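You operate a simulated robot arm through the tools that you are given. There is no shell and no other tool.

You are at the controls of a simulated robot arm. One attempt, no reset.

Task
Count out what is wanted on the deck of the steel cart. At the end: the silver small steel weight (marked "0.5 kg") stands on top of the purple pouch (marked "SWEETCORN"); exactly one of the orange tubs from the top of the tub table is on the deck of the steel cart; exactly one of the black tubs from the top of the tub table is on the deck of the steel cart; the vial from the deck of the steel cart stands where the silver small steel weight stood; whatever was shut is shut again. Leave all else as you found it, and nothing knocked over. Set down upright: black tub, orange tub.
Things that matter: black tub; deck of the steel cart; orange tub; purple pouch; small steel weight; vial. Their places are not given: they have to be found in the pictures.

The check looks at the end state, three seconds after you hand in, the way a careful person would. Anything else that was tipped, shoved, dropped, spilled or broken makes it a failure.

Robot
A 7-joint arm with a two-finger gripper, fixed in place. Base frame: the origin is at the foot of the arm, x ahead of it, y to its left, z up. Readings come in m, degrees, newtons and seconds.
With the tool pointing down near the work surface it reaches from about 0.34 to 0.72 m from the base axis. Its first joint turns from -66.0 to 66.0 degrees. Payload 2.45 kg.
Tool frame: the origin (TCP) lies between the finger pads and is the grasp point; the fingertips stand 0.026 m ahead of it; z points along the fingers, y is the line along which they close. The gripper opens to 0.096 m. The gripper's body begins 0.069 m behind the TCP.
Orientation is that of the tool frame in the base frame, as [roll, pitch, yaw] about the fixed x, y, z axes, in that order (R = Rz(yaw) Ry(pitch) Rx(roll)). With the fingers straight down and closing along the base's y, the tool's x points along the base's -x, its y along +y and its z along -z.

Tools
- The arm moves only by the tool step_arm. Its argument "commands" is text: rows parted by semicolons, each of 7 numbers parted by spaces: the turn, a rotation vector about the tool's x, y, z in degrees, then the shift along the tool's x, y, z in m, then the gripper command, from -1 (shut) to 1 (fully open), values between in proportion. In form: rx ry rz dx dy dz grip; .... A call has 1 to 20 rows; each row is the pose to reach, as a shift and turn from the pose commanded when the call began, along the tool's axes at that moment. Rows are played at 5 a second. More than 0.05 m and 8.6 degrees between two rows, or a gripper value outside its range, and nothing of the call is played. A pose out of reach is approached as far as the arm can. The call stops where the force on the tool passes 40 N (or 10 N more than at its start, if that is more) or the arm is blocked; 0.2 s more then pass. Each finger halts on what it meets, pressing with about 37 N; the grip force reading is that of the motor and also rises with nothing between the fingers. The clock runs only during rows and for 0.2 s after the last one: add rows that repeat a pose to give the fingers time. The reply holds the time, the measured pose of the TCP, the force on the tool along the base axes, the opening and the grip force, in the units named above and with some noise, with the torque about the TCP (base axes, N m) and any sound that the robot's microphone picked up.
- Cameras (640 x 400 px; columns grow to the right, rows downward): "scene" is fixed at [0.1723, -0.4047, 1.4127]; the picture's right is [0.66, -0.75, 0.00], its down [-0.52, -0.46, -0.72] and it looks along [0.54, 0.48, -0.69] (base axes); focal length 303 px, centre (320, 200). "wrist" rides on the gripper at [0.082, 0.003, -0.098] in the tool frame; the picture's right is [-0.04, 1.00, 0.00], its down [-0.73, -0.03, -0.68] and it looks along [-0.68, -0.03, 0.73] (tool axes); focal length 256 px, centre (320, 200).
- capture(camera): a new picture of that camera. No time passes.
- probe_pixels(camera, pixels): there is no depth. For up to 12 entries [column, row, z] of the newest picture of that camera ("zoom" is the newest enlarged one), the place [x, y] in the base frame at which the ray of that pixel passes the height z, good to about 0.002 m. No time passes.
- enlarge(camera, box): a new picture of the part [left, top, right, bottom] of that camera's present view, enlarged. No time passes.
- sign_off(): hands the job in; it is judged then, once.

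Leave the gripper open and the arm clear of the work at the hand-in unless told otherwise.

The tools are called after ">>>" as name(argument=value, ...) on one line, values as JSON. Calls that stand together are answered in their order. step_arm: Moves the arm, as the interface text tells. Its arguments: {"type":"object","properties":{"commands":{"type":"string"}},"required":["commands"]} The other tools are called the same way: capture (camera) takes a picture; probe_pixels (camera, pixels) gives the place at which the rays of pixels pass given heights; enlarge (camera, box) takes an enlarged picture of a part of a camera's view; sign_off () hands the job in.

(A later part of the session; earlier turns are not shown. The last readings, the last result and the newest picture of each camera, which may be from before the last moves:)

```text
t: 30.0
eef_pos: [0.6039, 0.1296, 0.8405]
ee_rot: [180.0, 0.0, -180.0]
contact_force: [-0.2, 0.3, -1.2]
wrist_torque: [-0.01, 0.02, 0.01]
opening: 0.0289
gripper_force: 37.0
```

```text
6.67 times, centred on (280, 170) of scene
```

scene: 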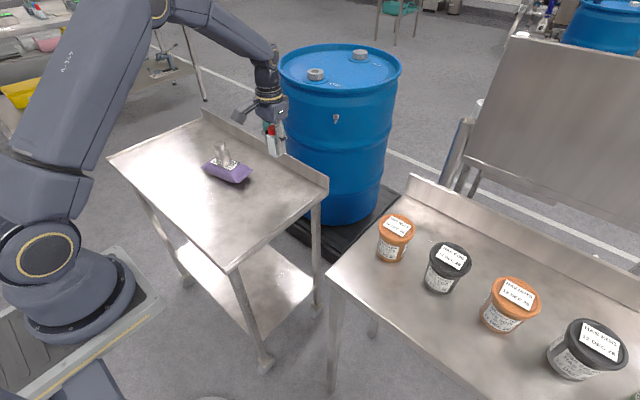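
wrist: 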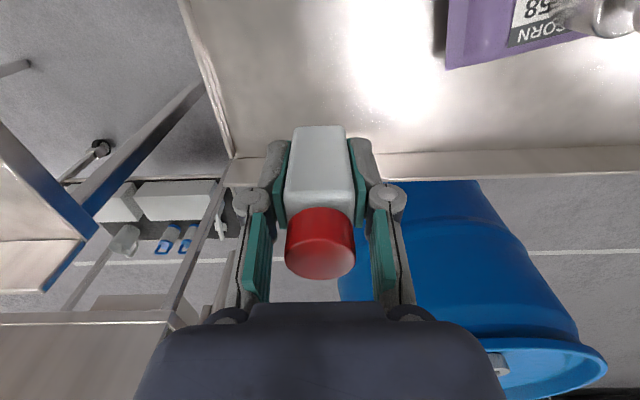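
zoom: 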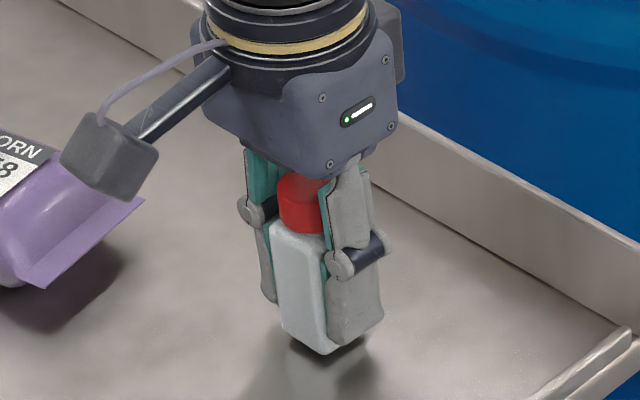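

Still airborne by about 3 mm (z force -1.2 N). I'll ease down in 1 mm steps.

>>> step_arm(commands="0 0 0 0 0 0.001 -1; 0 0 0 0 0 0.002 -1; 0 0 0 0 0 0.002 -1")

>>> step_arm(commands="0 0 0 0 0 0.001 -1; 0 0 0 0 0 0.001 -1")

```text
t: 30.8
eef_pos: [0.6043, 0.1288, 0.8401]
ee_rot: [-180.0, -0.1, -180.0]
contact_force: [-0.2, -0.6, -0.3]
wrist_torque: [-0.01, 0.01, -0.03]
opening: 0.0289
gripper_force: 36.5
```

```text
t: 31.4
eef_pos: [0.6031, 0.1295, 0.8395]
ee_rot: [179.9, 0.0, 180.0]
contact_force: [-0.2, -0.2, 0.1]
wrist_torque: [0.0, 0.0, 0.01]
opening: 0.0288
gripper_force: 36.4
```

>>> step_arm(commands="0 0 0 0 0 0.0005 -1; 0 0 0 0 0 0.001 -1; 0 0 0 0 0 0.001 -1")

>>> enlarge(camera="scene", box=[256, 160, 304, 200])

```text
t: 32.2
eef_pos: [0.6048, 0.1288, 0.8388]
ee_rot: [180.0, 0.1, -180.0]
contact_force: [-7.0, -1.2, 20.6]
wrist_torque: [-0.07, 0.33, 0.02]
opening: 0.0289
gripper_force: 36.8
```

```text
10.00 times, centred on (280, 180) of scene
```

zoom: 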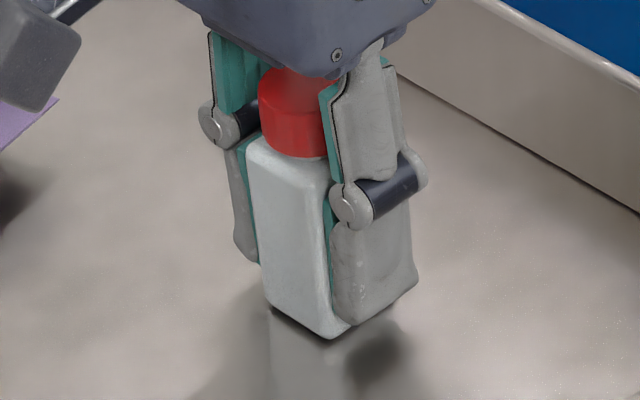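

Firm contact (20 N). I'll back off 0.8 mm to relax, then open the fingers gently.

>>> step_arm(commands="0 0 0 0 0 -0.0008 -1; 0 0 0 0 0 -0.0008 -1; 0 0 0 0 0 -0.0008 -0.38; 0 0 0 0 0 -0.0008 -0.3; 0 0 0 0 0 -0.0008 -0.1; 0 0 0 0 0 -0.0008 0.2; 0 0 0 0 0 -0.0008 0.5; 0 0 0 0 0 -0.0008 0.7; 0 0 0 0 0 -0.0008 0.7")

>>> capture(camera="wrist")

>>> enlarge(camera="scene", box=[240, 140, 320, 200])

```text
t: 34.2
eef_pos: [0.6026, 0.1303, 0.8373]
ee_rot: [179.9, -0.1, 180.0]
contact_force: [-0.3, -0.6, 0.1]
wrist_torque: [-0.03, -0.01, 0.01]
opening: 0.0815
gripper_force: 0.0
```

```text
taken
```

wrist: 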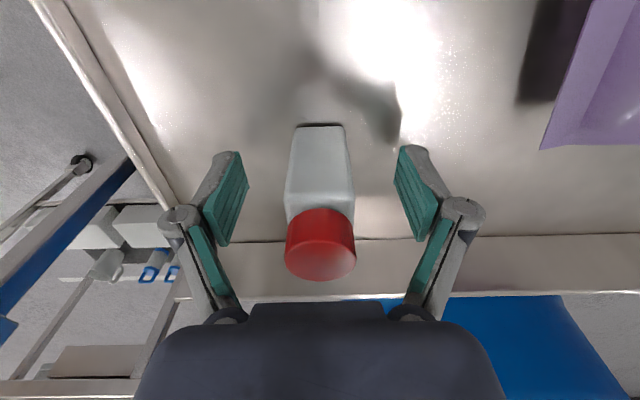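

```text
6.67 times, centred on (280, 170) of scene
```

zoom: 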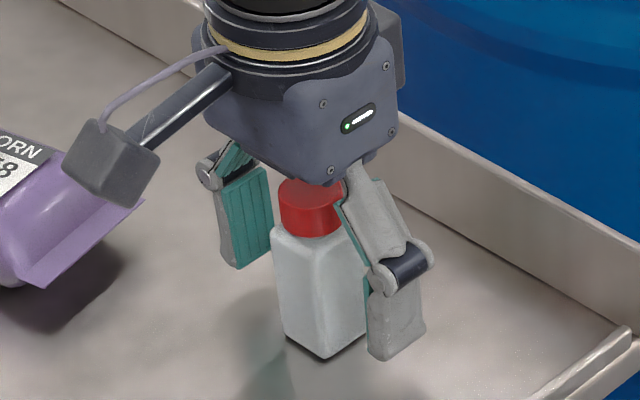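

The vial stands upright where the weight stood. I'll retreat straight up and then swing right toward the tub table for a good look.

>>> step_arm(commands="0 0 0 0 0 -0.01 0.7; 0 0 0 0 0 -0.04 0.8; 0 0 0 0 0 -0.08 1; 0 0 0 0 0 -0.12 1; 0 0 0 0 0 -0.16 1; 0 0 0 0 0 -0.2 1; 0 0 0 0.0155 -0.0429 -0.2 1; 0 0 0 0.031 -0.0858 -0.2 1; 0 0 0 0.0465 -0.1287 -0.21 1; 0 0 0 0.062 -0.1716 -0.22 1; 0 0 0 0.0775 -0.2145 -0.23 1; 0 0 0 0.093 -0.2574 -0.24 1; 0 0 0 0.1085 -0.3003 -0.25 1; 0 0 0 0.124 -0.3432 -0.26 1; 0 0 0 0.1395 -0.3861 -0.26 1; 0 0 0 0.155 -0.429 -0.26 1; 0 0 0 0.155 -0.429 -0.26 1; 0 0 0 0.155 -0.429 -0.26 1")

>>> capture(camera="wrist")

>>> capture(camera="scene")

```text
t: 38.0
eef_pos: [0.4492, -0.3014, 1.0987]
ee_rot: [-180.0, 0.0, 179.9]
contact_force: [0.2, 0.1, -0.6]
wrist_torque: [0.05, 0.02, -0.04]
opening: 0.096
gripper_force: 0.0
```

```text
taken
```

wrist: 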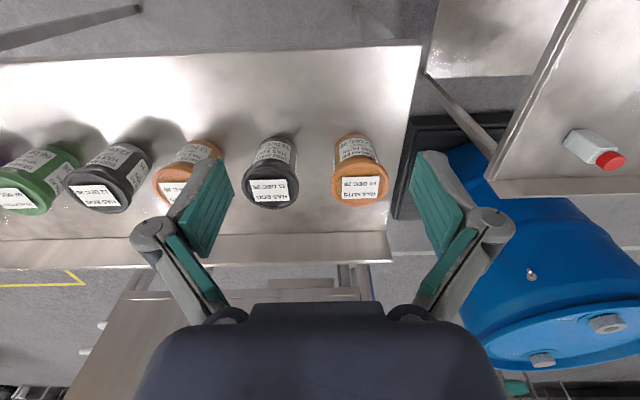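

```text
taken
```

scene: 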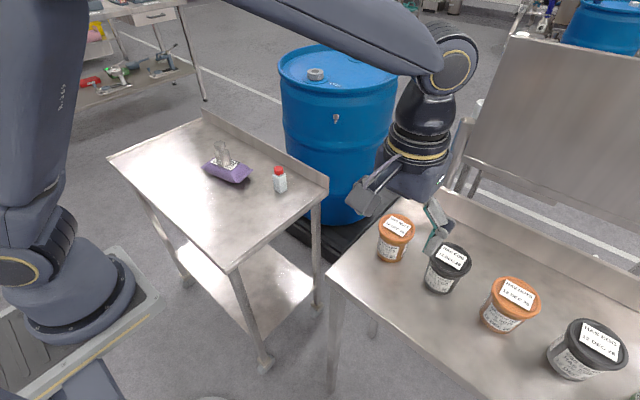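

From here I can see the orange tub (360,170) and black tub (272,170), both within the arm's range. I'll enlarge both views for accurate dimensions.

>>> enlarge(camera="wrist", box=[230, 120, 406, 230])

>>> enlarge(camera="scene", box=[360, 200, 488, 300])

```text
3.64 times, centred on (318, 175) of wrist
```

zoom: 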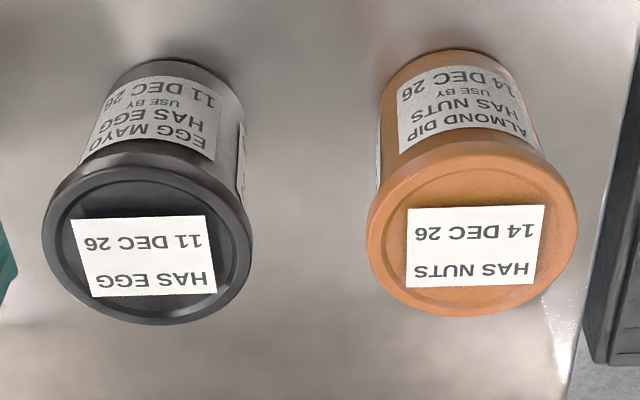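

```text
4.00 times, centred on (424, 250) of scene
```

zoom: 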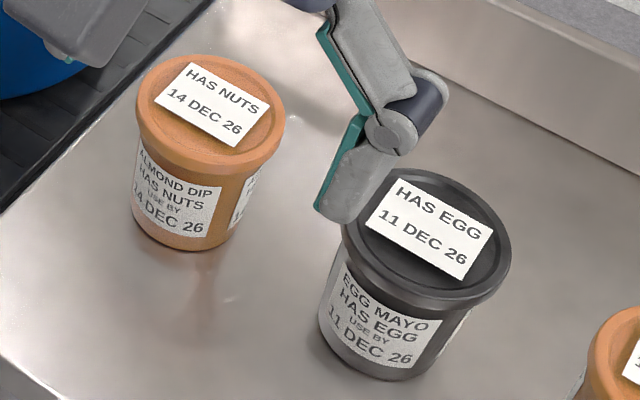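

I'll triangulate the lid label corners of both tubs for the lid height, and the lid outline widths.

>>> probe_pixels(camera="zoom", pixels=[[188, 62, 0.92], [188, 62, 0.95], [238, 147, 0.92], [238, 147, 0.95], [211, 108, 0.92], [211, 108, 0.95], [400, 177, 0.92], [400, 177, 0.95], [463, 281, 0.92], [463, 281, 0.95], [432, 232, 0.92], [432, 232, 0.95]])

>>> enlarge(camera="wrist", box=[230, 120, 406, 230])

>>> probe_pixels(camera="zoom", pixels=[[531, 285, 0.92], [531, 285, 0.95], [409, 208, 0.92], [409, 208, 0.95], [472, 230, 0.92], [472, 230, 0.95], [217, 293, 0.92], [217, 293, 0.95], [71, 219, 0.92], [71, 219, 0.95], [147, 240, 0.92], [147, 240, 0.95]])

```text
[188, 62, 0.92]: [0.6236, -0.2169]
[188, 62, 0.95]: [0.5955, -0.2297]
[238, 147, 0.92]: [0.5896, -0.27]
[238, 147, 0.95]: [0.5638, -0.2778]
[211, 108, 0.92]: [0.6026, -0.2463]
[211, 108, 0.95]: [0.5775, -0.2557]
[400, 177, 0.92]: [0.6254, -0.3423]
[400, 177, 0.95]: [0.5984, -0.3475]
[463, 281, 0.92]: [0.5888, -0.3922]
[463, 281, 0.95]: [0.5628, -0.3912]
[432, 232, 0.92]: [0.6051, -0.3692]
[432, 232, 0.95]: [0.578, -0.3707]
```

```text
3.64 times, centred on (318, 175) of wrist
```

zoom: 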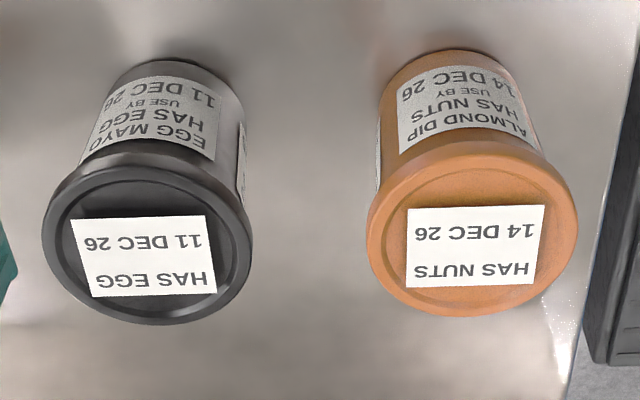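

```text
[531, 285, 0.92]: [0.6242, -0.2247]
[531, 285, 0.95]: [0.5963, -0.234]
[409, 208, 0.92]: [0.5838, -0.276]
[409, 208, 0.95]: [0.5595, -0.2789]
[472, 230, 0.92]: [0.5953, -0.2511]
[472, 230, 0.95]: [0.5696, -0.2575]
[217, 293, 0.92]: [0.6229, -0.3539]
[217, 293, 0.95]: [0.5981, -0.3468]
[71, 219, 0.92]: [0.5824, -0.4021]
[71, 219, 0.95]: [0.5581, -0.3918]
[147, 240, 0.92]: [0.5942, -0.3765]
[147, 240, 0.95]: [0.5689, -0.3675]
```

The lids are at roughly z ≈ 0.947. I'll move over the orange tub (0.574, -0.256) at z ≈ 1.06 for a second viewpoint.

>>> step_arm(commands="0 0 0 -0.031 0.011 0.0095 1; 0 0 0 -0.062 0.022 0.019 1; 0 0 0 -0.093 0.033 0.0285 1; 0 0 0 -0.1245 0.044 0.038 1; 0 0 0 -0.1245 0.044 0.038 1; 0 0 0 -0.1245 0.044 0.038 1")

>>> capture(camera="wrist")

>>> enlarge(camera="wrist", box=[160, 20, 400, 170])

>>> capture(camera="scene")

```text
t: 39.4
eef_pos: [0.5757, -0.2535, 1.0609]
ee_rot: [-180.0, 0.0, -180.0]
contact_force: [0.4, 0.4, 0.0]
wrist_torque: [0.03, 0.0, -0.01]
opening: 0.0961
gripper_force: 0.0
```

```text
taken
```

wrist: 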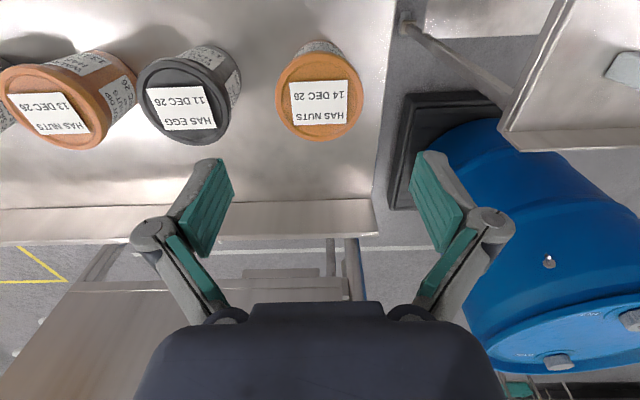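

```text
2.67 times, centred on (280, 95) of wrist
```

zoom: 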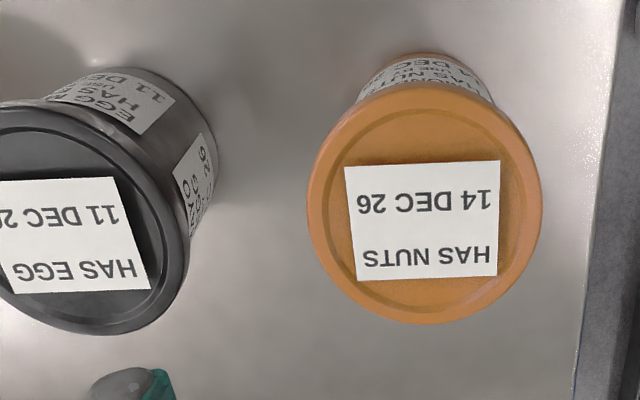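

```text
taken
```

scene: 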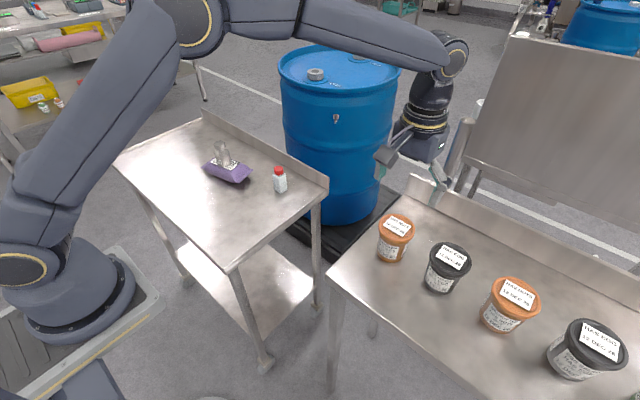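

>>> enlarge(camera="wrist", box=[160, 20, 400, 170])

>>> probe_pixels(camera="zoom", pixels=[[497, 276, 0.92], [497, 276, 0.95], [345, 167, 0.92], [345, 167, 0.95], [425, 203, 0.92], [425, 203, 0.95], [307, 203, 0.945], [542, 203, 0.945], [430, 53, 0.84], [430, 53, 0.85], [425, 82, 0.945], [425, 323, 0.945]])

```text
2.67 times, centred on (280, 95) of wrist
```

zoom: 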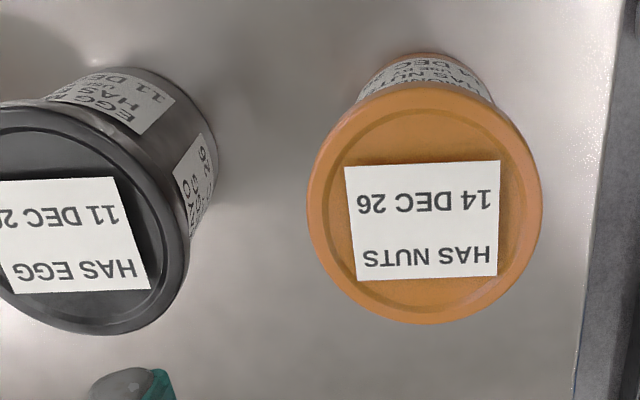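

```text
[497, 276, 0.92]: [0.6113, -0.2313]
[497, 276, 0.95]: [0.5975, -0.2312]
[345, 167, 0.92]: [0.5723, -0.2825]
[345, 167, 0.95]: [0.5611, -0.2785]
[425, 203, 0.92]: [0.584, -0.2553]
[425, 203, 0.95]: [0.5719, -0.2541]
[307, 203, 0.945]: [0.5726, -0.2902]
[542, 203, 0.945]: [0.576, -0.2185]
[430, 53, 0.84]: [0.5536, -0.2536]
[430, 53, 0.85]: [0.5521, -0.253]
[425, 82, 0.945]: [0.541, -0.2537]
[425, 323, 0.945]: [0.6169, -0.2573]
```

Lid top is at z ≈ 0.947 and the lid is about 0.073 m across, centred within 1–2 mm of the TCP line. I'll lower open fingers around the lid to z ≈ 0.935.

>>> step_arm(commands="0 0 0 0 -0.001 0.03 1; 0 0 0 0 -0.001 0.06 1; 0 0 0 0 -0.001 0.085 1; 0 0 0 0 -0.001 0.105 1; 0 0 0 0 -0.001 0.125 1; 0 0 0 0 -0.001 0.125 1")

>>> capture(camera="wrist")

>>> enlarge(camera="scene", box=[340, 170, 500, 290])

```text
t: 40.8
eef_pos: [0.5743, -0.2548, 0.935]
ee_rot: [-179.9, 0.0, 179.9]
contact_force: [-0.2, 0.6, 0.2]
wrist_torque: [-0.01, 0.02, -0.02]
opening: 0.0959
gripper_force: 0.1
```

```text
taken
```

wrist: 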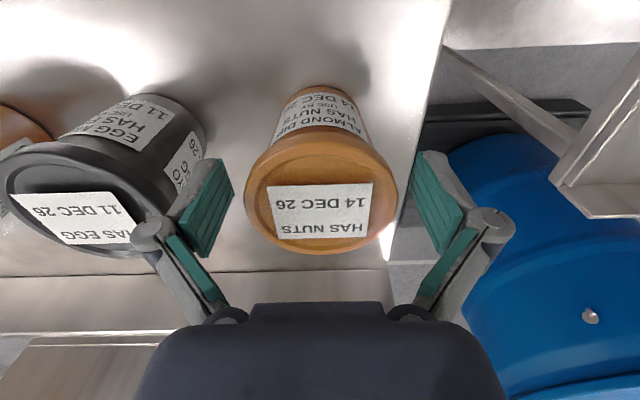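

```text
3.33 times, centred on (420, 230) of scene
```

zoom: 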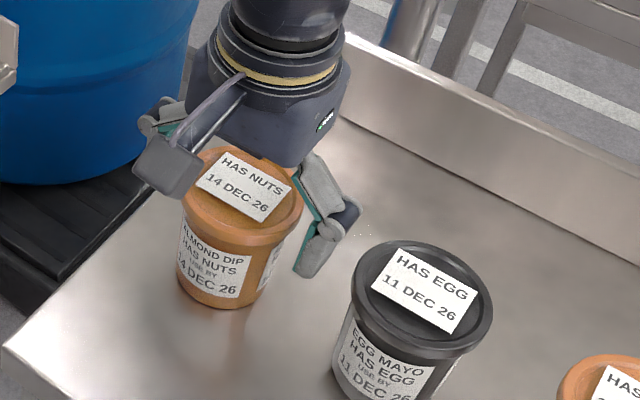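

The lid is centred between the fingers (243–398, midpoint 320.5). I'll close the gripper.

>>> step_arm(commands="0 0 0 0 0 0 0.6; 0 0 0 0 0 0 0.4; 0 0 0 0 0 0 0; 0 0 0 0 0 0 -1; 0 0 0 0 0 0 -1; 0 0 0 0 0 0 -1; 0 0 0 0 0 0 -1")

>>> capture(camera="wrist")

```text
t: 42.4
eef_pos: [0.5734, -0.2535, 0.9339]
ee_rot: [-180.0, -0.1, -179.9]
contact_force: [-0.8, 1.2, 4.2]
wrist_torque: [0.05, 0.09, 0.02]
opening: 0.0743
gripper_force: 37.2
```

```text
taken
```

wrist: 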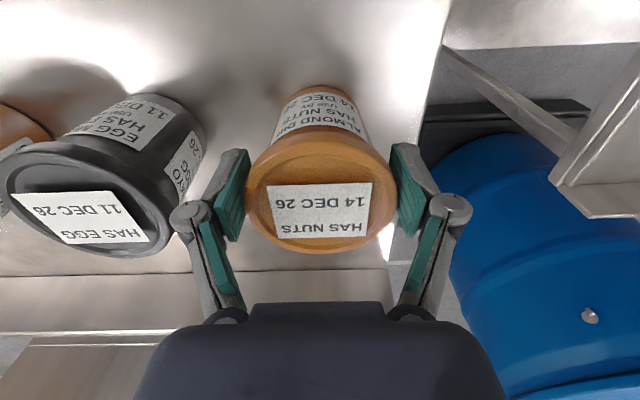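

Gripped at 0.0743 m. I'll lift slowly and check that the tub follows.

>>> step_arm(commands="0 0 0 0 0 -0.01 -1; 0 0 0 0 0 -0.025 -1; 0 0 0 0 0 -0.04 -1; 0 0 0 0 0 -0.04 -1")

>>> capture(camera="wrist")

>>> enlarge(camera="scene", box=[340, 170, 500, 290])

```text
t: 43.4
eef_pos: [0.5741, -0.2575, 0.9755]
ee_rot: [-179.9, 0.0, -180.0]
contact_force: [-0.4, -0.2, -1.5]
wrist_torque: [0.01, 0.04, -0.02]
opening: 0.0742
gripper_force: 37.0
```

```text
taken
```

wrist: 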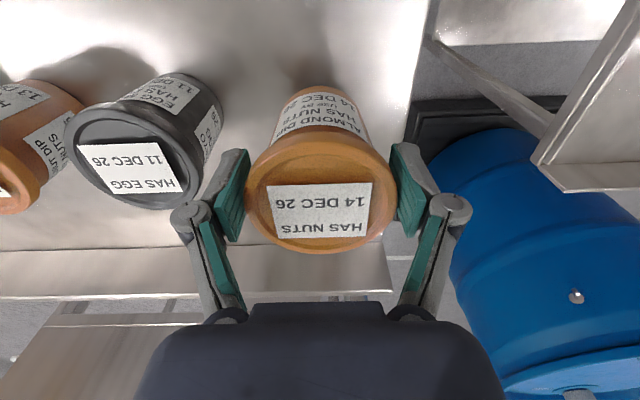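

```text
3.33 times, centred on (420, 230) of scene
```

zoom: 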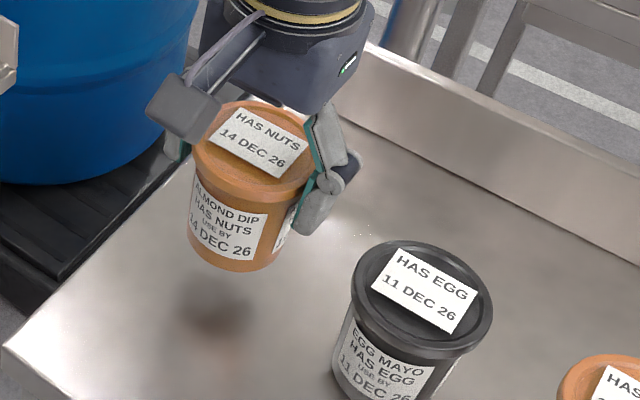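

The orange tub is off the table and hangs upright (about 1.5 N). I'll raise it further and carry it to above the free deck area near (0.43, 0.12).

>>> step_arm(commands="0 0 0 0 0 -0.025 -1; 0 0 0 0 0 -0.055 -1; 0 0 0 0.0144 0.0377 -0.06 -1; 0 0 0 0.0288 0.0754 -0.06 -1; 0 0 0 0.0432 0.1131 -0.06 -1; 0 0 0 0.0576 0.1508 -0.06 -1; 0 0 0 0.072 0.1885 -0.06 -1; 0 0 0 0.0864 0.2262 -0.06 -1; 0 0 0 0.1008 0.2639 -0.06 -1; 0 0 0 0.1152 0.3016 -0.06 -1; 0 0 0 0.1296 0.3393 -0.06 -1; 0 0 0 0.144 0.377 -0.06 -1; 0 0 0 0.144 0.377 -0.06 -1; 0 0 0 0.144 0.377 -0.06 -1")

>>> capture(camera="wrist")

>>> capture(camera="scene")

```text
t: 46.4
eef_pos: [0.4306, 0.118, 1.0312]
ee_rot: [180.0, 0.0, -180.0]
contact_force: [0.4, 0.6, -2.3]
wrist_torque: [0.03, 0.05, 0.01]
opening: 0.0743
gripper_force: 36.9
```

```text
taken
```

wrist: 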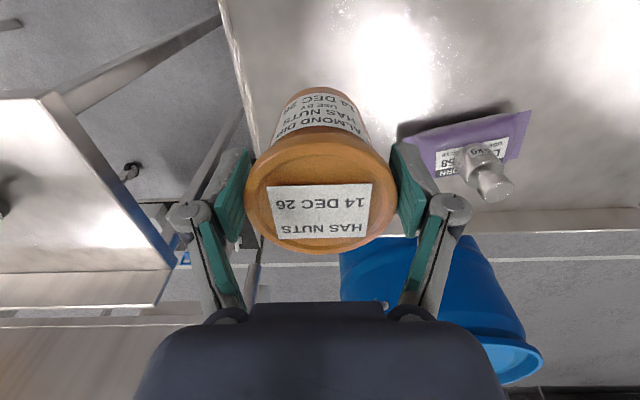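

```text
taken
```

scene: 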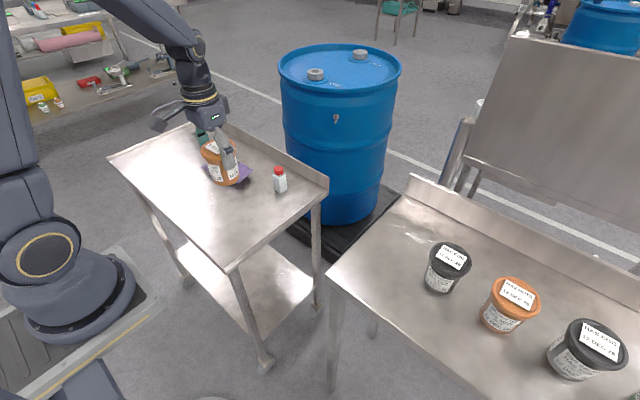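

The tub is over the clear part of the deck. I'll lower it 0.125 m first, then feel for contact.

>>> step_arm(commands="0 0 0 0 0 0.03 -1; 0 0 0 0 0 0.06 -1; 0 0 0 0 0 0.09 -1; 0 0 0 0 0 0.11 -1; 0 0 0 0 0 0.125 -1; 0 0 0 0 0 0.125 -1")

>>> enlarge(camera="scene", box=[160, 130, 320, 230])

>>> capture(camera="wrist")

```text
t: 47.8
eef_pos: [0.4318, 0.1198, 0.9082]
ee_rot: [-180.0, 0.0, -180.0]
contact_force: [-0.4, 0.2, -2.5]
wrist_torque: [-0.01, 0.0, -0.02]
opening: 0.0741
gripper_force: 37.2
```

```text
4.00 times, centred on (240, 180) of scene
```

zoom: 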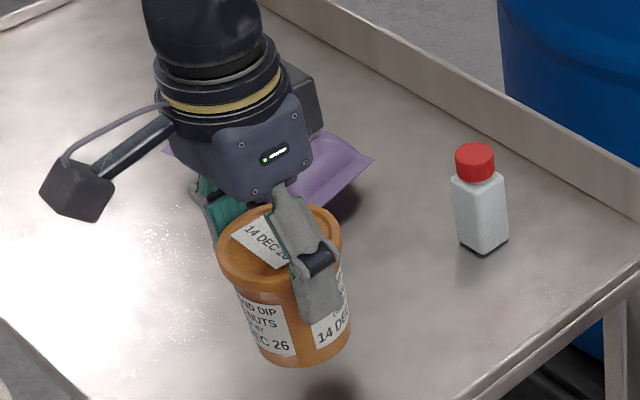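

```text
taken
```

wrist: 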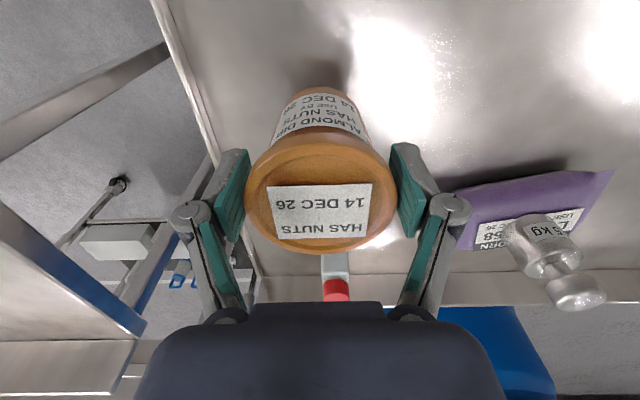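

Still above the deck by over a centimetre, so I'll lower in small steps.

>>> step_arm(commands="0 0 0 0 0 0.003 -1; 0 0 0 0 0 0.006 -1; 0 0 0 0 0 0.008 -1; 0 0 0 0 0 0.008 -1")

>>> step_arm(commands="0 0 0 0 0 0.002 -1; 0 0 0 0 0 0.004 -1; 0 0 0 0 0 0.004 -1")

>>> enlarge(camera="scene", box=[200, 170, 280, 230])

```text
t: 48.8
eef_pos: [0.4314, 0.121, 0.9012]
ee_rot: [-179.9, 0.0, 180.0]
contact_force: [0.9, 0.1, -2.1]
wrist_torque: [-0.03, 0.0, 0.03]
opening: 0.0742
gripper_force: 37.4
```

```text
t: 49.6
eef_pos: [0.4304, 0.1218, 0.8973]
ee_rot: [179.9, -0.1, 180.0]
contact_force: [0.5, -0.3, -2.6]
wrist_torque: [-0.02, 0.04, 0.0]
opening: 0.074
gripper_force: 36.8
```

```text
6.67 times, centred on (240, 200) of scene
```

zoom: 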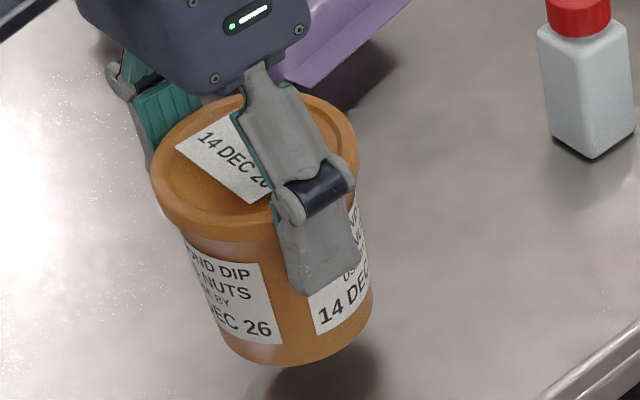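

Still a gap with shadow below. I'll continue down in small steps.

>>> step_arm(commands="0 0 0 0 0 0.002 -1; 0 0 0 0 0 0.004 -1; 0 0 0 0 0 0.004 -1")

>>> step_arm(commands="0 0 0 0 0 0.0015 -1; 0 0 0 0 0 0.002 -1; 0 0 0 0 0 0.002 -1")

>>> enlarge(camera="scene", box=[200, 170, 280, 230])

```text
t: 50.4
eef_pos: [0.4294, 0.1203, 0.8932]
ee_rot: [-180.0, 0.0, -180.0]
contact_force: [-0.4, -0.4, -2.4]
wrist_torque: [0.04, 0.01, -0.03]
opening: 0.0741
gripper_force: 36.8
```

```text
t: 51.2
eef_pos: [0.4297, 0.1207, 0.8911]
ee_rot: [179.9, 0.1, -180.0]
contact_force: [0.1, 0.3, -2.3]
wrist_torque: [-0.04, -0.01, 0.0]
opening: 0.0742
gripper_force: 37.4
```

```text
6.67 times, centred on (240, 200) of scene
```

zoom: 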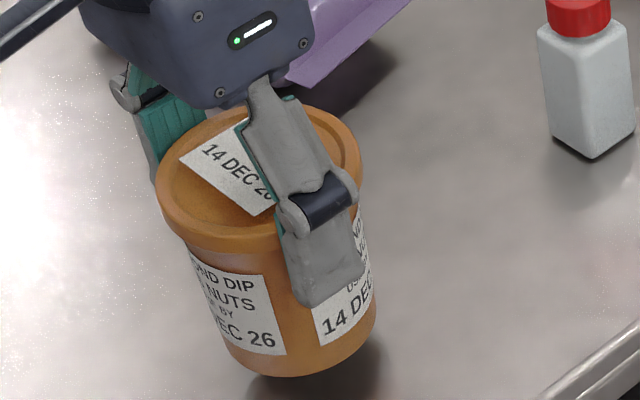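

>>> step_arm(commands="0 0 0 0 0 0.001 -1; 0 0 0 0 0 0.002 -1; 0 0 0 0 0 0.002 -1")

>>> step_arm(commands="0 0 0 0 0 0.001 -1; 0 0 0 0 0 0.0015 -1; 0 0 0 0 0 0.0015 -1")

```text
t: 52.0
eef_pos: [0.4299, 0.12, 0.8889]
ee_rot: [-179.9, -0.1, 180.0]
contact_force: [-0.2, -0.4, -2.3]
wrist_torque: [0.0, 0.02, 0.0]
opening: 0.0743
gripper_force: 37.5
```

```text
t: 52.8
eef_pos: [0.4299, 0.1211, 0.8886]
ee_rot: [179.9, 0.0, 179.9]
contact_force: [0.0, -0.3, -1.3]
wrist_torque: [0.0, 0.02, -0.01]
opening: 0.0743
gripper_force: 36.8
```

>>> step_arm(commands="0 0 0 0 0 0.0005 -1; 0 0 0 0 0 0.001 -1; 0 0 0 0 0 0.001 -1")

>>> enlarge(camera="scene", box=[200, 170, 280, 230])

```text
t: 53.6
eef_pos: [0.4281, 0.1205, 0.8879]
ee_rot: [180.0, -0.1, 180.0]
contact_force: [0.7, 0.1, -3.4]
wrist_torque: [0.0, 0.04, 0.02]
opening: 0.0741
gripper_force: 36.1
```

```text
6.67 times, centred on (240, 200) of scene
```

zoom: 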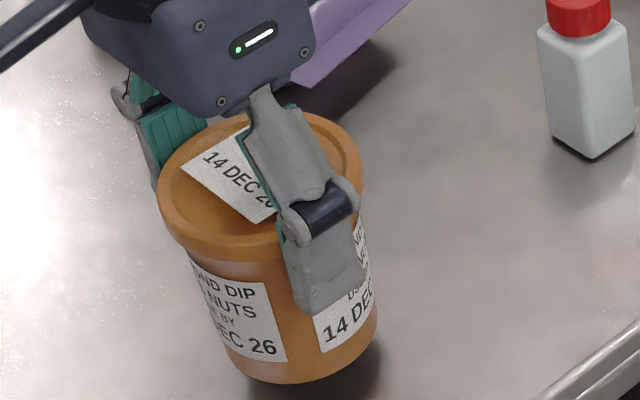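

No contact yet (about -2 to -3 N). I'll continue 1 mm at a time.

>>> step_arm(commands="0 0 0 0 0 0.0005 -1; 0 0 0 0 0 0.001 -1; 0 0 0 0 0 0.001 -1")

>>> step_arm(commands="0 0 0 0 0 0.0005 -1; 0 0 0 0 0 0.001 -1; 0 0 0 0 0 0.001 -1")

```text
t: 54.4
eef_pos: [0.4314, 0.1204, 0.8857]
ee_rot: [180.0, -0.1, 179.9]
contact_force: [0.3, 0.0, -3.2]
wrist_torque: [-0.01, 0.01, 0.01]
opening: 0.0741
gripper_force: 36.4
```

```text
t: 55.2
eef_pos: [0.43, 0.1212, 0.8861]
ee_rot: [-179.9, 0.0, -180.0]
contact_force: [0.5, -0.2, -2.6]
wrist_torque: [0.0, 0.04, 0.02]
opening: 0.0743
gripper_force: 36.9
```

>>> step_arm(commands="0 0 0 0 0 0.0005 -1; 0 0 0 0 0 0.001 -1; 0 0 0 0 0 0.001 -1")

>>> step_arm(commands="0 0 0 0 0 0.0005 -1; 0 0 0 0 0 0.001 -1; 0 0 0 0 0 0.001 -1")

>>> enlarge(camera="scene", box=[216, 190, 264, 230])

```text
t: 56.0
eef_pos: [0.4311, 0.1209, 0.8844]
ee_rot: [-180.0, 0.0, -180.0]
contact_force: [0.0, -0.4, -3.3]
wrist_torque: [0.0, 0.03, 0.01]
opening: 0.0742
gripper_force: 36.7
```

```text
t: 56.8
eef_pos: [0.4294, 0.1223, 0.8837]
ee_rot: [179.9, 0.1, -179.9]
contact_force: [0.2, -0.1, -3.1]
wrist_torque: [0.0, 0.0, -0.03]
opening: 0.0744
gripper_force: 36.7
```

```text
10.00 times, centred on (240, 210) of scene
```

zoom: 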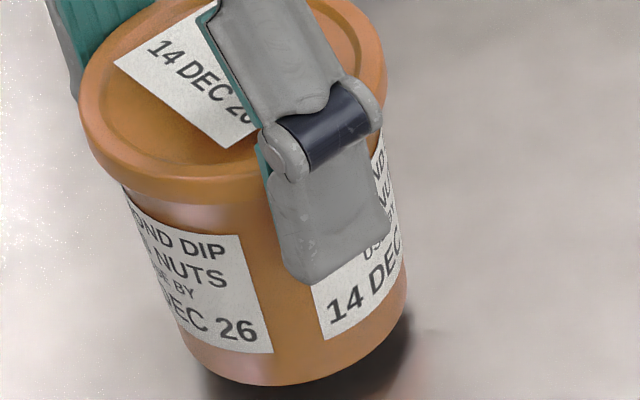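

The contact shadow is tightening but not touching yet. I'll continue.

>>> step_arm(commands="0 0 0 0 0 0.001 -1; 0 0 0 0 0 0.0015 -1; 0 0 0 0 0 0.0015 -1")

>>> step_arm(commands="0 0 0 0 0 0.001 -1; 0 0 0 0 0 0.0015 -1; 0 0 0 0 0 0.0015 -1")

>>> enlarge(camera="scene", box=[216, 190, 264, 230])

```text
t: 57.6
eef_pos: [0.4294, 0.1209, 0.881]
ee_rot: [180.0, 0.0, -180.0]
contact_force: [0.0, 0.3, -2.5]
wrist_torque: [-0.03, 0.02, 0.02]
opening: 0.0746
gripper_force: 37.0
```

```text
t: 58.4
eef_pos: [0.4296, 0.1214, 0.8797]
ee_rot: [-179.9, 0.0, 179.9]
contact_force: [-0.7, -0.2, -2.5]
wrist_torque: [0.0, 0.02, 0.0]
opening: 0.0742
gripper_force: 36.7
```

```text
10.00 times, centred on (240, 210) of scene
```

zoom: 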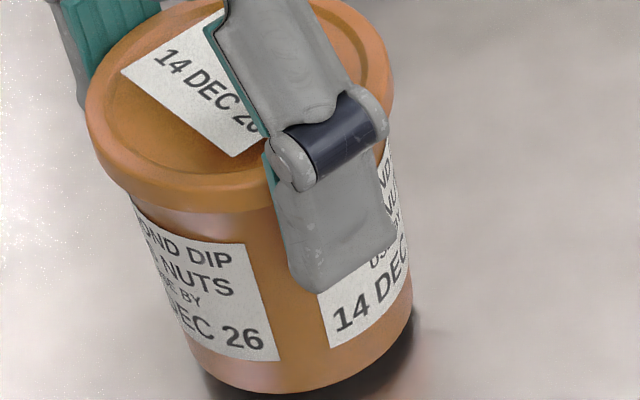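

>>> step_arm(commands="0 0 0 0 0 0.001 -1; 0 0 0 0 0 0.0015 -1; 0 0 0 0 0 0.0015 -1")

>>> step_arm(commands="0 0 0 0 0 0.0005 -1; 0 0 0 0 0 0.001 -1; 0 0 0 0 0 0.001 -1")

>>> enlarge(camera="scene", box=[216, 195, 264, 235])

```text
t: 59.2
eef_pos: [0.4291, 0.1197, 0.8799]
ee_rot: [180.0, 0.0, -180.0]
contact_force: [0.2, 0.3, -2.3]
wrist_torque: [0.02, 0.01, -0.03]
opening: 0.0745
gripper_force: 36.6
```

```text
t: 60.0
eef_pos: [0.4283, 0.1198, 0.8784]
ee_rot: [-179.9, -0.1, -180.0]
contact_force: [0.1, 0.3, -3.5]
wrist_torque: [-0.02, 0.05, -0.01]
opening: 0.0744
gripper_force: 37.2
```

```text
10.00 times, centred on (240, 215) of scene
```

zoom: 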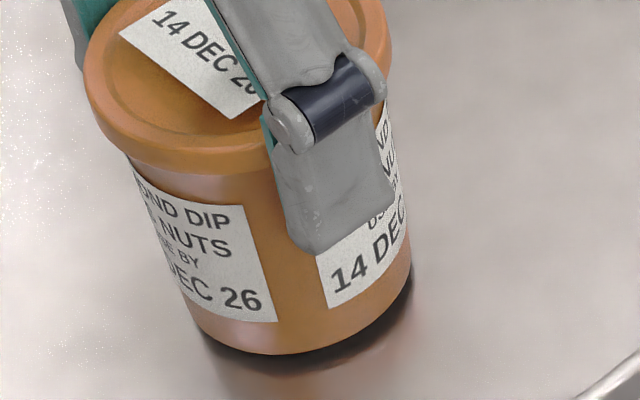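

>>> step_arm(commands="0 0 0 0 0 0.0005 -1; 0 0 0 0 0 0.001 -1; 0 0 0 0 0 0.001 -1")

>>> step_arm(commands="0 0 0 0 0 0.0005 -1; 0 0 0 0 0 0.001 -1; 0 0 0 0 0 0.001 -1")

>>> step_arm(commands="0 0 0 0 0 0.0005 -1; 0 0 0 0 0 0.001 -1; 0 0 0 0 0 0.001 -1")

```text
t: 60.8
eef_pos: [0.4302, 0.1213, 0.8778]
ee_rot: [180.0, 0.1, 180.0]
contact_force: [-0.7, 0.1, -2.1]
wrist_torque: [0.0, 0.0, 0.03]
opening: 0.0742
gripper_force: 36.8
```

```text
t: 61.6
eef_pos: [0.4304, 0.1208, 0.8755]
ee_rot: [180.0, 0.0, -180.0]
contact_force: [-0.5, -1.1, -2.1]
wrist_torque: [0.01, 0.02, 0.01]
opening: 0.0743
gripper_force: 36.6
```

```text
t: 62.4
eef_pos: [0.4306, 0.1206, 0.8744]
ee_rot: [-180.0, 0.0, 179.9]
contact_force: [0.4, 0.0, -2.2]
wrist_torque: [-0.03, 0.04, -0.03]
opening: 0.0742
gripper_force: 36.4
```

>>> enlarge(camera="scene", box=[216, 195, 264, 235])

>>> capture(camera="wrist")

```text
10.00 times, centred on (240, 215) of scene
```

zoom: 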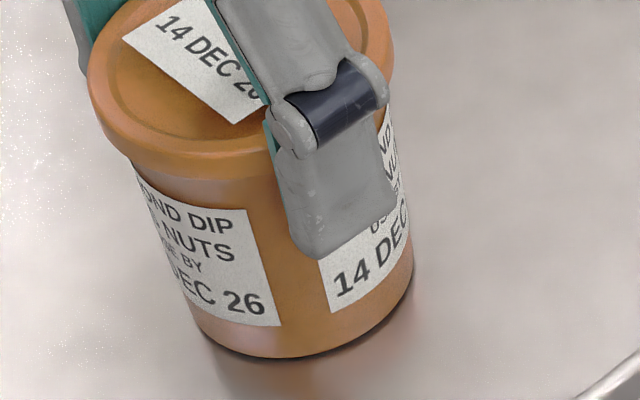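

```text
taken
```

wrist: 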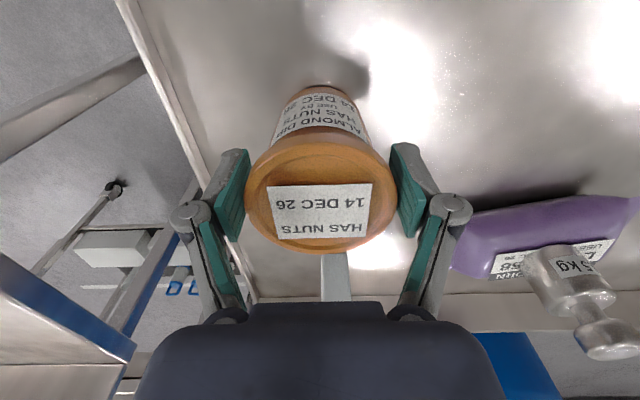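

Very close now; the contact shadow is thin. I'll continue 1 mm at a time.

>>> step_arm(commands="0 0 0 0 0 0.0005 -1; 0 0 0 0 0 0.001 -1; 0 0 0 0 0 0.001 -1")

>>> step_arm(commands="0 0 0 0 0 0.0005 -1; 0 0 0 0 0 0.001 -1; 0 0 0 0 0 0.001 -1")

```text
t: 63.2
eef_pos: [0.4281, 0.1199, 0.8737]
ee_rot: [-179.9, 0.1, -180.0]
contact_force: [-5.0, 2.3, 11.3]
wrist_torque: [-0.09, 0.06, -0.04]
opening: 0.0743
gripper_force: 36.9
```

```text
t: 64.0
eef_pos: [0.4305, 0.1206, 0.8741]
ee_rot: [179.9, 0.1, 180.0]
contact_force: [-4.2, 2.0, 23.4]
wrist_torque: [0.0, -0.22, 0.05]
opening: 0.0744
gripper_force: 37.0
```

Contact at TCP z ≈ 0.874 (23 N). I'll back off 1.2 mm and open gently.

>>> step_arm(commands="0 0 0 0 0 -0.0012 -1; 0 0 0 0 0 -0.0012 -1; 0 0 0 0 0 -0.0012 0.56; 0 0 0 0 0 -0.0012 0.6; 0 0 0 0 0 -0.0012 0.75; 0 0 0 0 0 -0.0012 0.9; 0 0 0 0 0 -0.0012 1; 0 0 0 0 0 -0.0012 1")

>>> capture(camera="wrist")

>>> enlarge(camera="scene", box=[180, 150, 308, 230])

```text
t: 65.8
eef_pos: [0.429, 0.1201, 0.8736]
ee_rot: [180.0, -0.1, -179.9]
contact_force: [0.3, 0.7, -0.1]
wrist_torque: [-0.03, 0.01, -0.02]
opening: 0.0962
gripper_force: 0.0
```

```text
taken
```

wrist: 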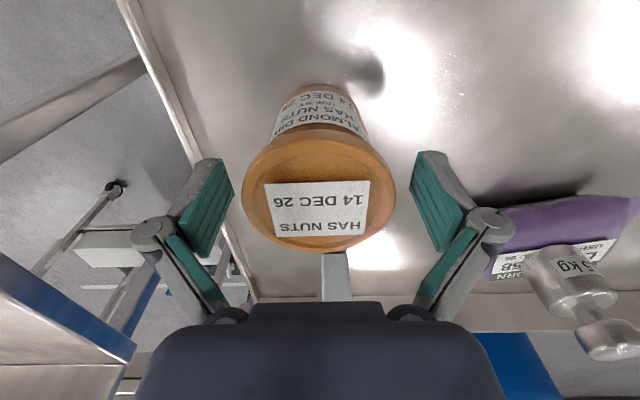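

```text
5.00 times, centred on (244, 190) of scene
```

zoom: 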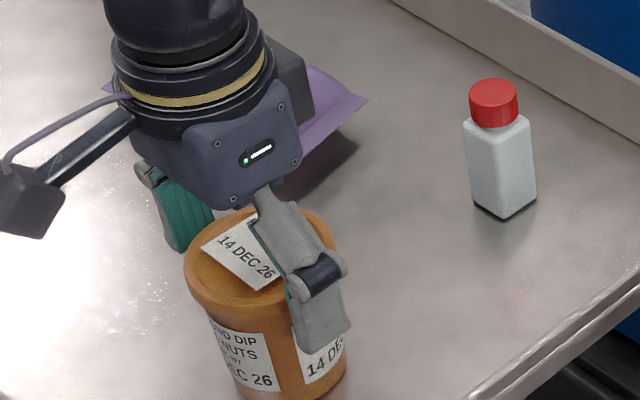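

The orange tub stands upright on the deck. I'll retreat up and move to above the black tub (0.572, -0.369) at z ≈ 1.06.

>>> step_arm(commands="0 0 0 0 0 -0.015 1; 0 0 0 0 0 -0.05 1; 0 0 0 0 0 -0.095 1; 0 0 0 0 0 -0.14 1; 0 0 0 0 0 -0.186 1; 0 0 0 -0.0118 -0.0408 -0.186 1; 0 0 0 -0.0237 -0.0815 -0.186 1; 0 0 0 -0.0355 -0.1223 -0.186 1; 0 0 0 -0.0473 -0.163 -0.186 1; 0 0 0 -0.0592 -0.2038 -0.186 1; 0 0 0 -0.071 -0.2445 -0.186 1; 0 0 0 -0.0828 -0.2853 -0.186 1; 0 0 0 -0.0947 -0.326 -0.186 1; 0 0 0 -0.1065 -0.3668 -0.186 1; 0 0 0 -0.1183 -0.4075 -0.186 1; 0 0 0 -0.1302 -0.4483 -0.186 1; 0 0 0 -0.142 -0.489 -0.186 1; 0 0 0 -0.142 -0.489 -0.186 1; 0 0 0 -0.142 -0.489 -0.186 1")

>>> capture(camera="wrist")

>>> capture(camera="scene")

>>> enlarge(camera="wrist", box=[200, 20, 440, 170])

```text
t: 69.8
eef_pos: [0.5688, -0.3678, 1.0584]
ee_rot: [180.0, 0.1, -180.0]
contact_force: [0.8, 0.0, -1.2]
wrist_torque: [-0.02, 0.0, -0.03]
opening: 0.0961
gripper_force: 0.0
```

```text
taken
```

wrist: 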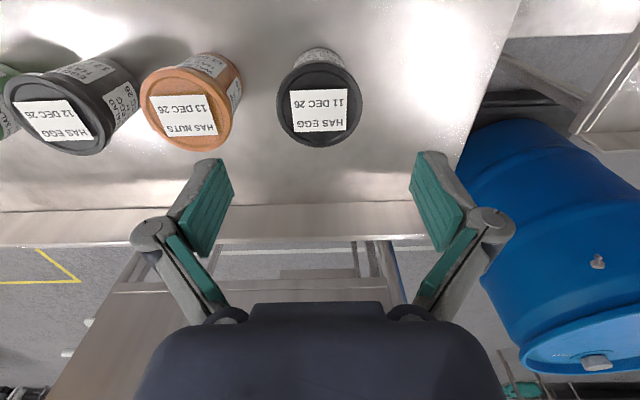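

```text
taken
```

scene: 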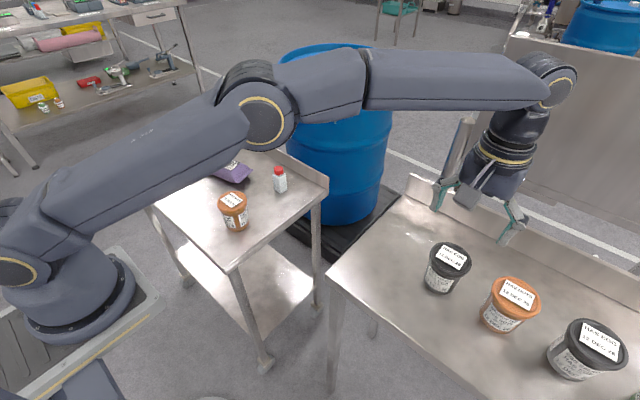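

```text
2.67 times, centred on (320, 95) of wrist
```

zoom: 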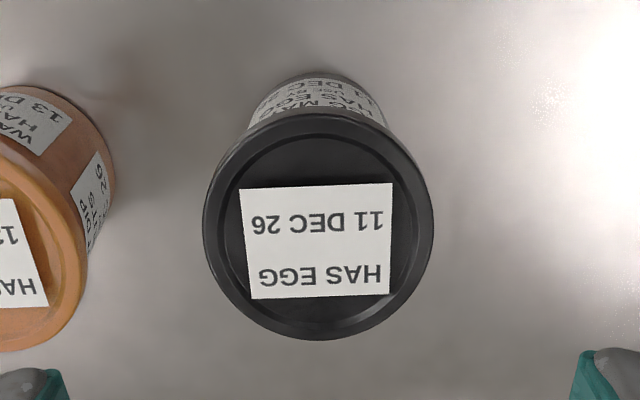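

The black lid centre is about 5.5 mm further ahead and 1 mm right of the TCP. I'll correct and lower around the lid to z ≈ 0.935.

>>> step_arm(commands="0 0 0 -0.0055 -0.0012 0.03 1; 0 0 0 -0.0055 -0.0012 0.06 1; 0 0 0 -0.0055 -0.0012 0.085 1; 0 0 0 -0.0055 -0.0012 0.105 1; 0 0 0 -0.0055 -0.0012 0.125 1; 0 0 0 -0.0055 -0.0012 0.125 1")

>>> capture(camera="wrist")

>>> enlarge(camera="scene", box=[380, 190, 540, 310])

```text
t: 71.2
eef_pos: [0.5781, -0.371, 0.9339]
ee_rot: [-179.9, -0.1, -180.0]
contact_force: [0.0, 0.3, 0.2]
wrist_torque: [0.01, -0.04, 0.02]
opening: 0.096
gripper_force: 0.1
```

```text
taken
```

wrist: 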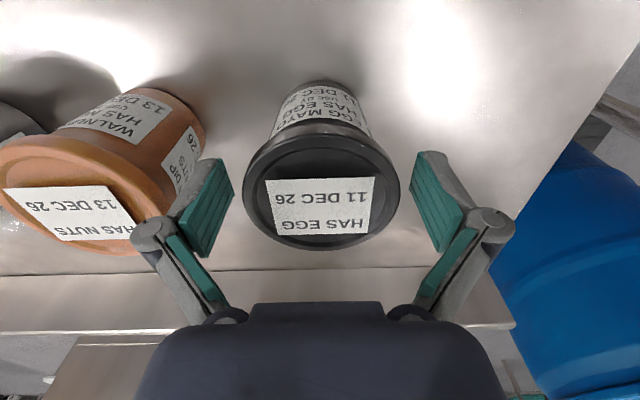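

```text
3.33 times, centred on (460, 250) of scene
```

zoom: 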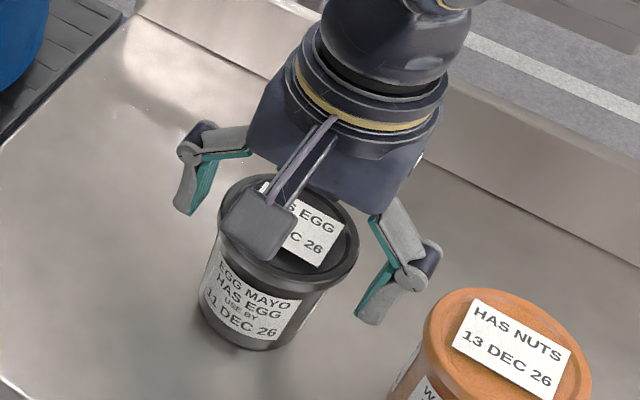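

The black lid is centred (242–401) and the fingers are clear of the neighbour. I'll close the gripper.

>>> step_arm(commands="0 0 0 0 0 0 0.7; 0 0 0 0 0 0 0.5; 0 0 0 0 0 0 0; 0 0 0 0 0 0 -1; 0 0 0 0 0 0 -1; 0 0 0 0 0 0 -1; 0 0 0 0 0 0 -1")

>>> step_arm(commands="0 0 0 0 0 -0.01 -1; 0 0 0 0 0 -0.025 -1; 0 0 0 0 0 -0.04 -1; 0 0 0 0 0 -0.04 -1")

>>> capture(camera="wrist")

>>> enlarge(camera="scene", box=[380, 190, 540, 310])

```text
t: 72.8
eef_pos: [0.5776, -0.3703, 0.9344]
ee_rot: [180.0, 0.0, 179.9]
contact_force: [-0.8, 2.1, 3.4]
wrist_torque: [0.13, 0.01, -0.04]
opening: 0.0741
gripper_force: 37.4
```

```text
t: 73.8
eef_pos: [0.5786, -0.3702, 0.9751]
ee_rot: [-180.0, 0.0, -180.0]
contact_force: [0.2, 0.0, -3.0]
wrist_torque: [0.0, -0.03, 0.02]
opening: 0.074
gripper_force: 36.7
```

```text
taken
```

wrist: 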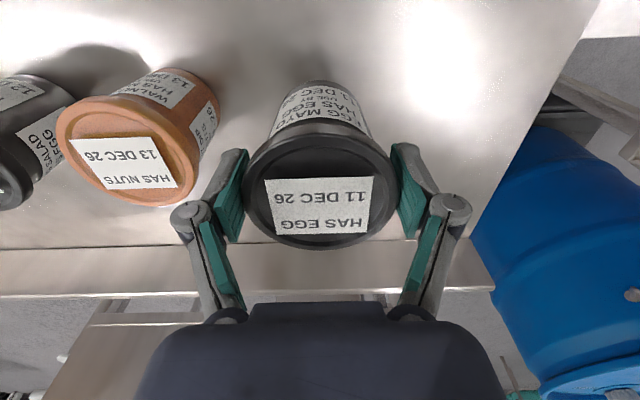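

```text
3.33 times, centred on (460, 250) of scene
```

zoom: 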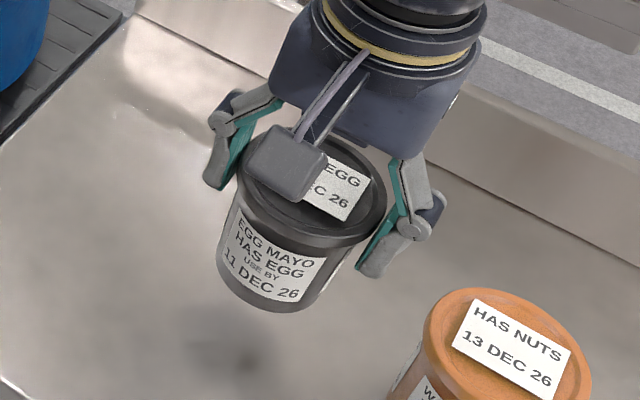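

The black tub is held upright (about 3 N). I'll raise it to z ≈ 1.035 and carry it to above (0.41, 0.26) on the deck, well above everything there.

>>> step_arm(commands="0 0 0 0 0 -0.03 -1; 0 0 0 0 0 -0.06 -1; 0 0 0 0.0105 0.0394 -0.06 -1; 0 0 0 0.021 0.0788 -0.06 -1; 0 0 0 0.0315 0.1181 -0.06 -1; 0 0 0 0.042 0.1575 -0.06 -1; 0 0 0 0.0525 0.1969 -0.06 -1; 0 0 0 0.063 0.2363 -0.06 -1; 0 0 0 0.0735 0.2756 -0.06 -1; 0 0 0 0.084 0.315 -0.06 -1; 0 0 0 0.0945 0.3544 -0.06 -1; 0 0 0 0.105 0.3938 -0.06 -1; 0 0 0 0.1155 0.4331 -0.06 -1; 0 0 0 0.126 0.4725 -0.06 -1; 0 0 0 0.1365 0.5119 -0.06 -1; 0 0 0 0.147 0.5513 -0.06 -1; 0 0 0 0.1575 0.5906 -0.06 -1; 0 0 0 0.168 0.63 -0.06 -1; 0 0 0 0.168 0.63 -0.06 -1; 0 0 0 0.168 0.63 -0.06 -1")

>>> capture(camera="wrist")

>>> capture(camera="scene")

```text
t: 78.0
eef_pos: [0.4059, 0.2612, 1.0337]
ee_rot: [-180.0, -0.1, -179.9]
contact_force: [-0.4, 0.0, -2.2]
wrist_torque: [0.02, 0.05, 0.02]
opening: 0.0742
gripper_force: 36.5
```

```text
taken
```

wrist: 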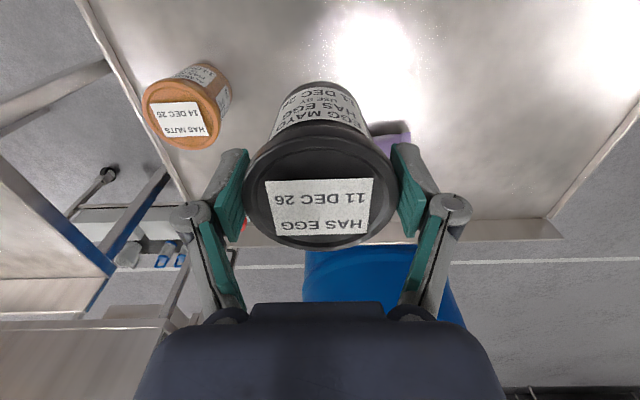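

```text
taken
```

scene: 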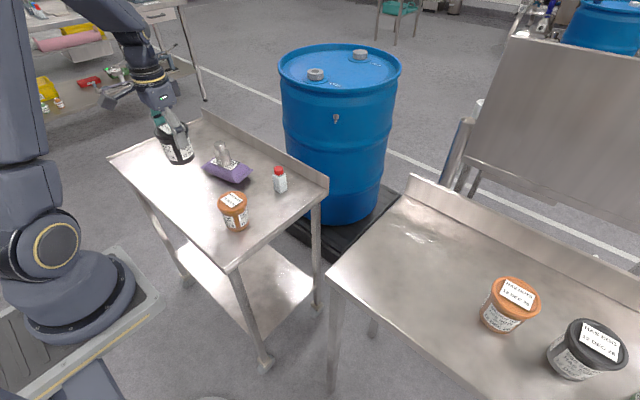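

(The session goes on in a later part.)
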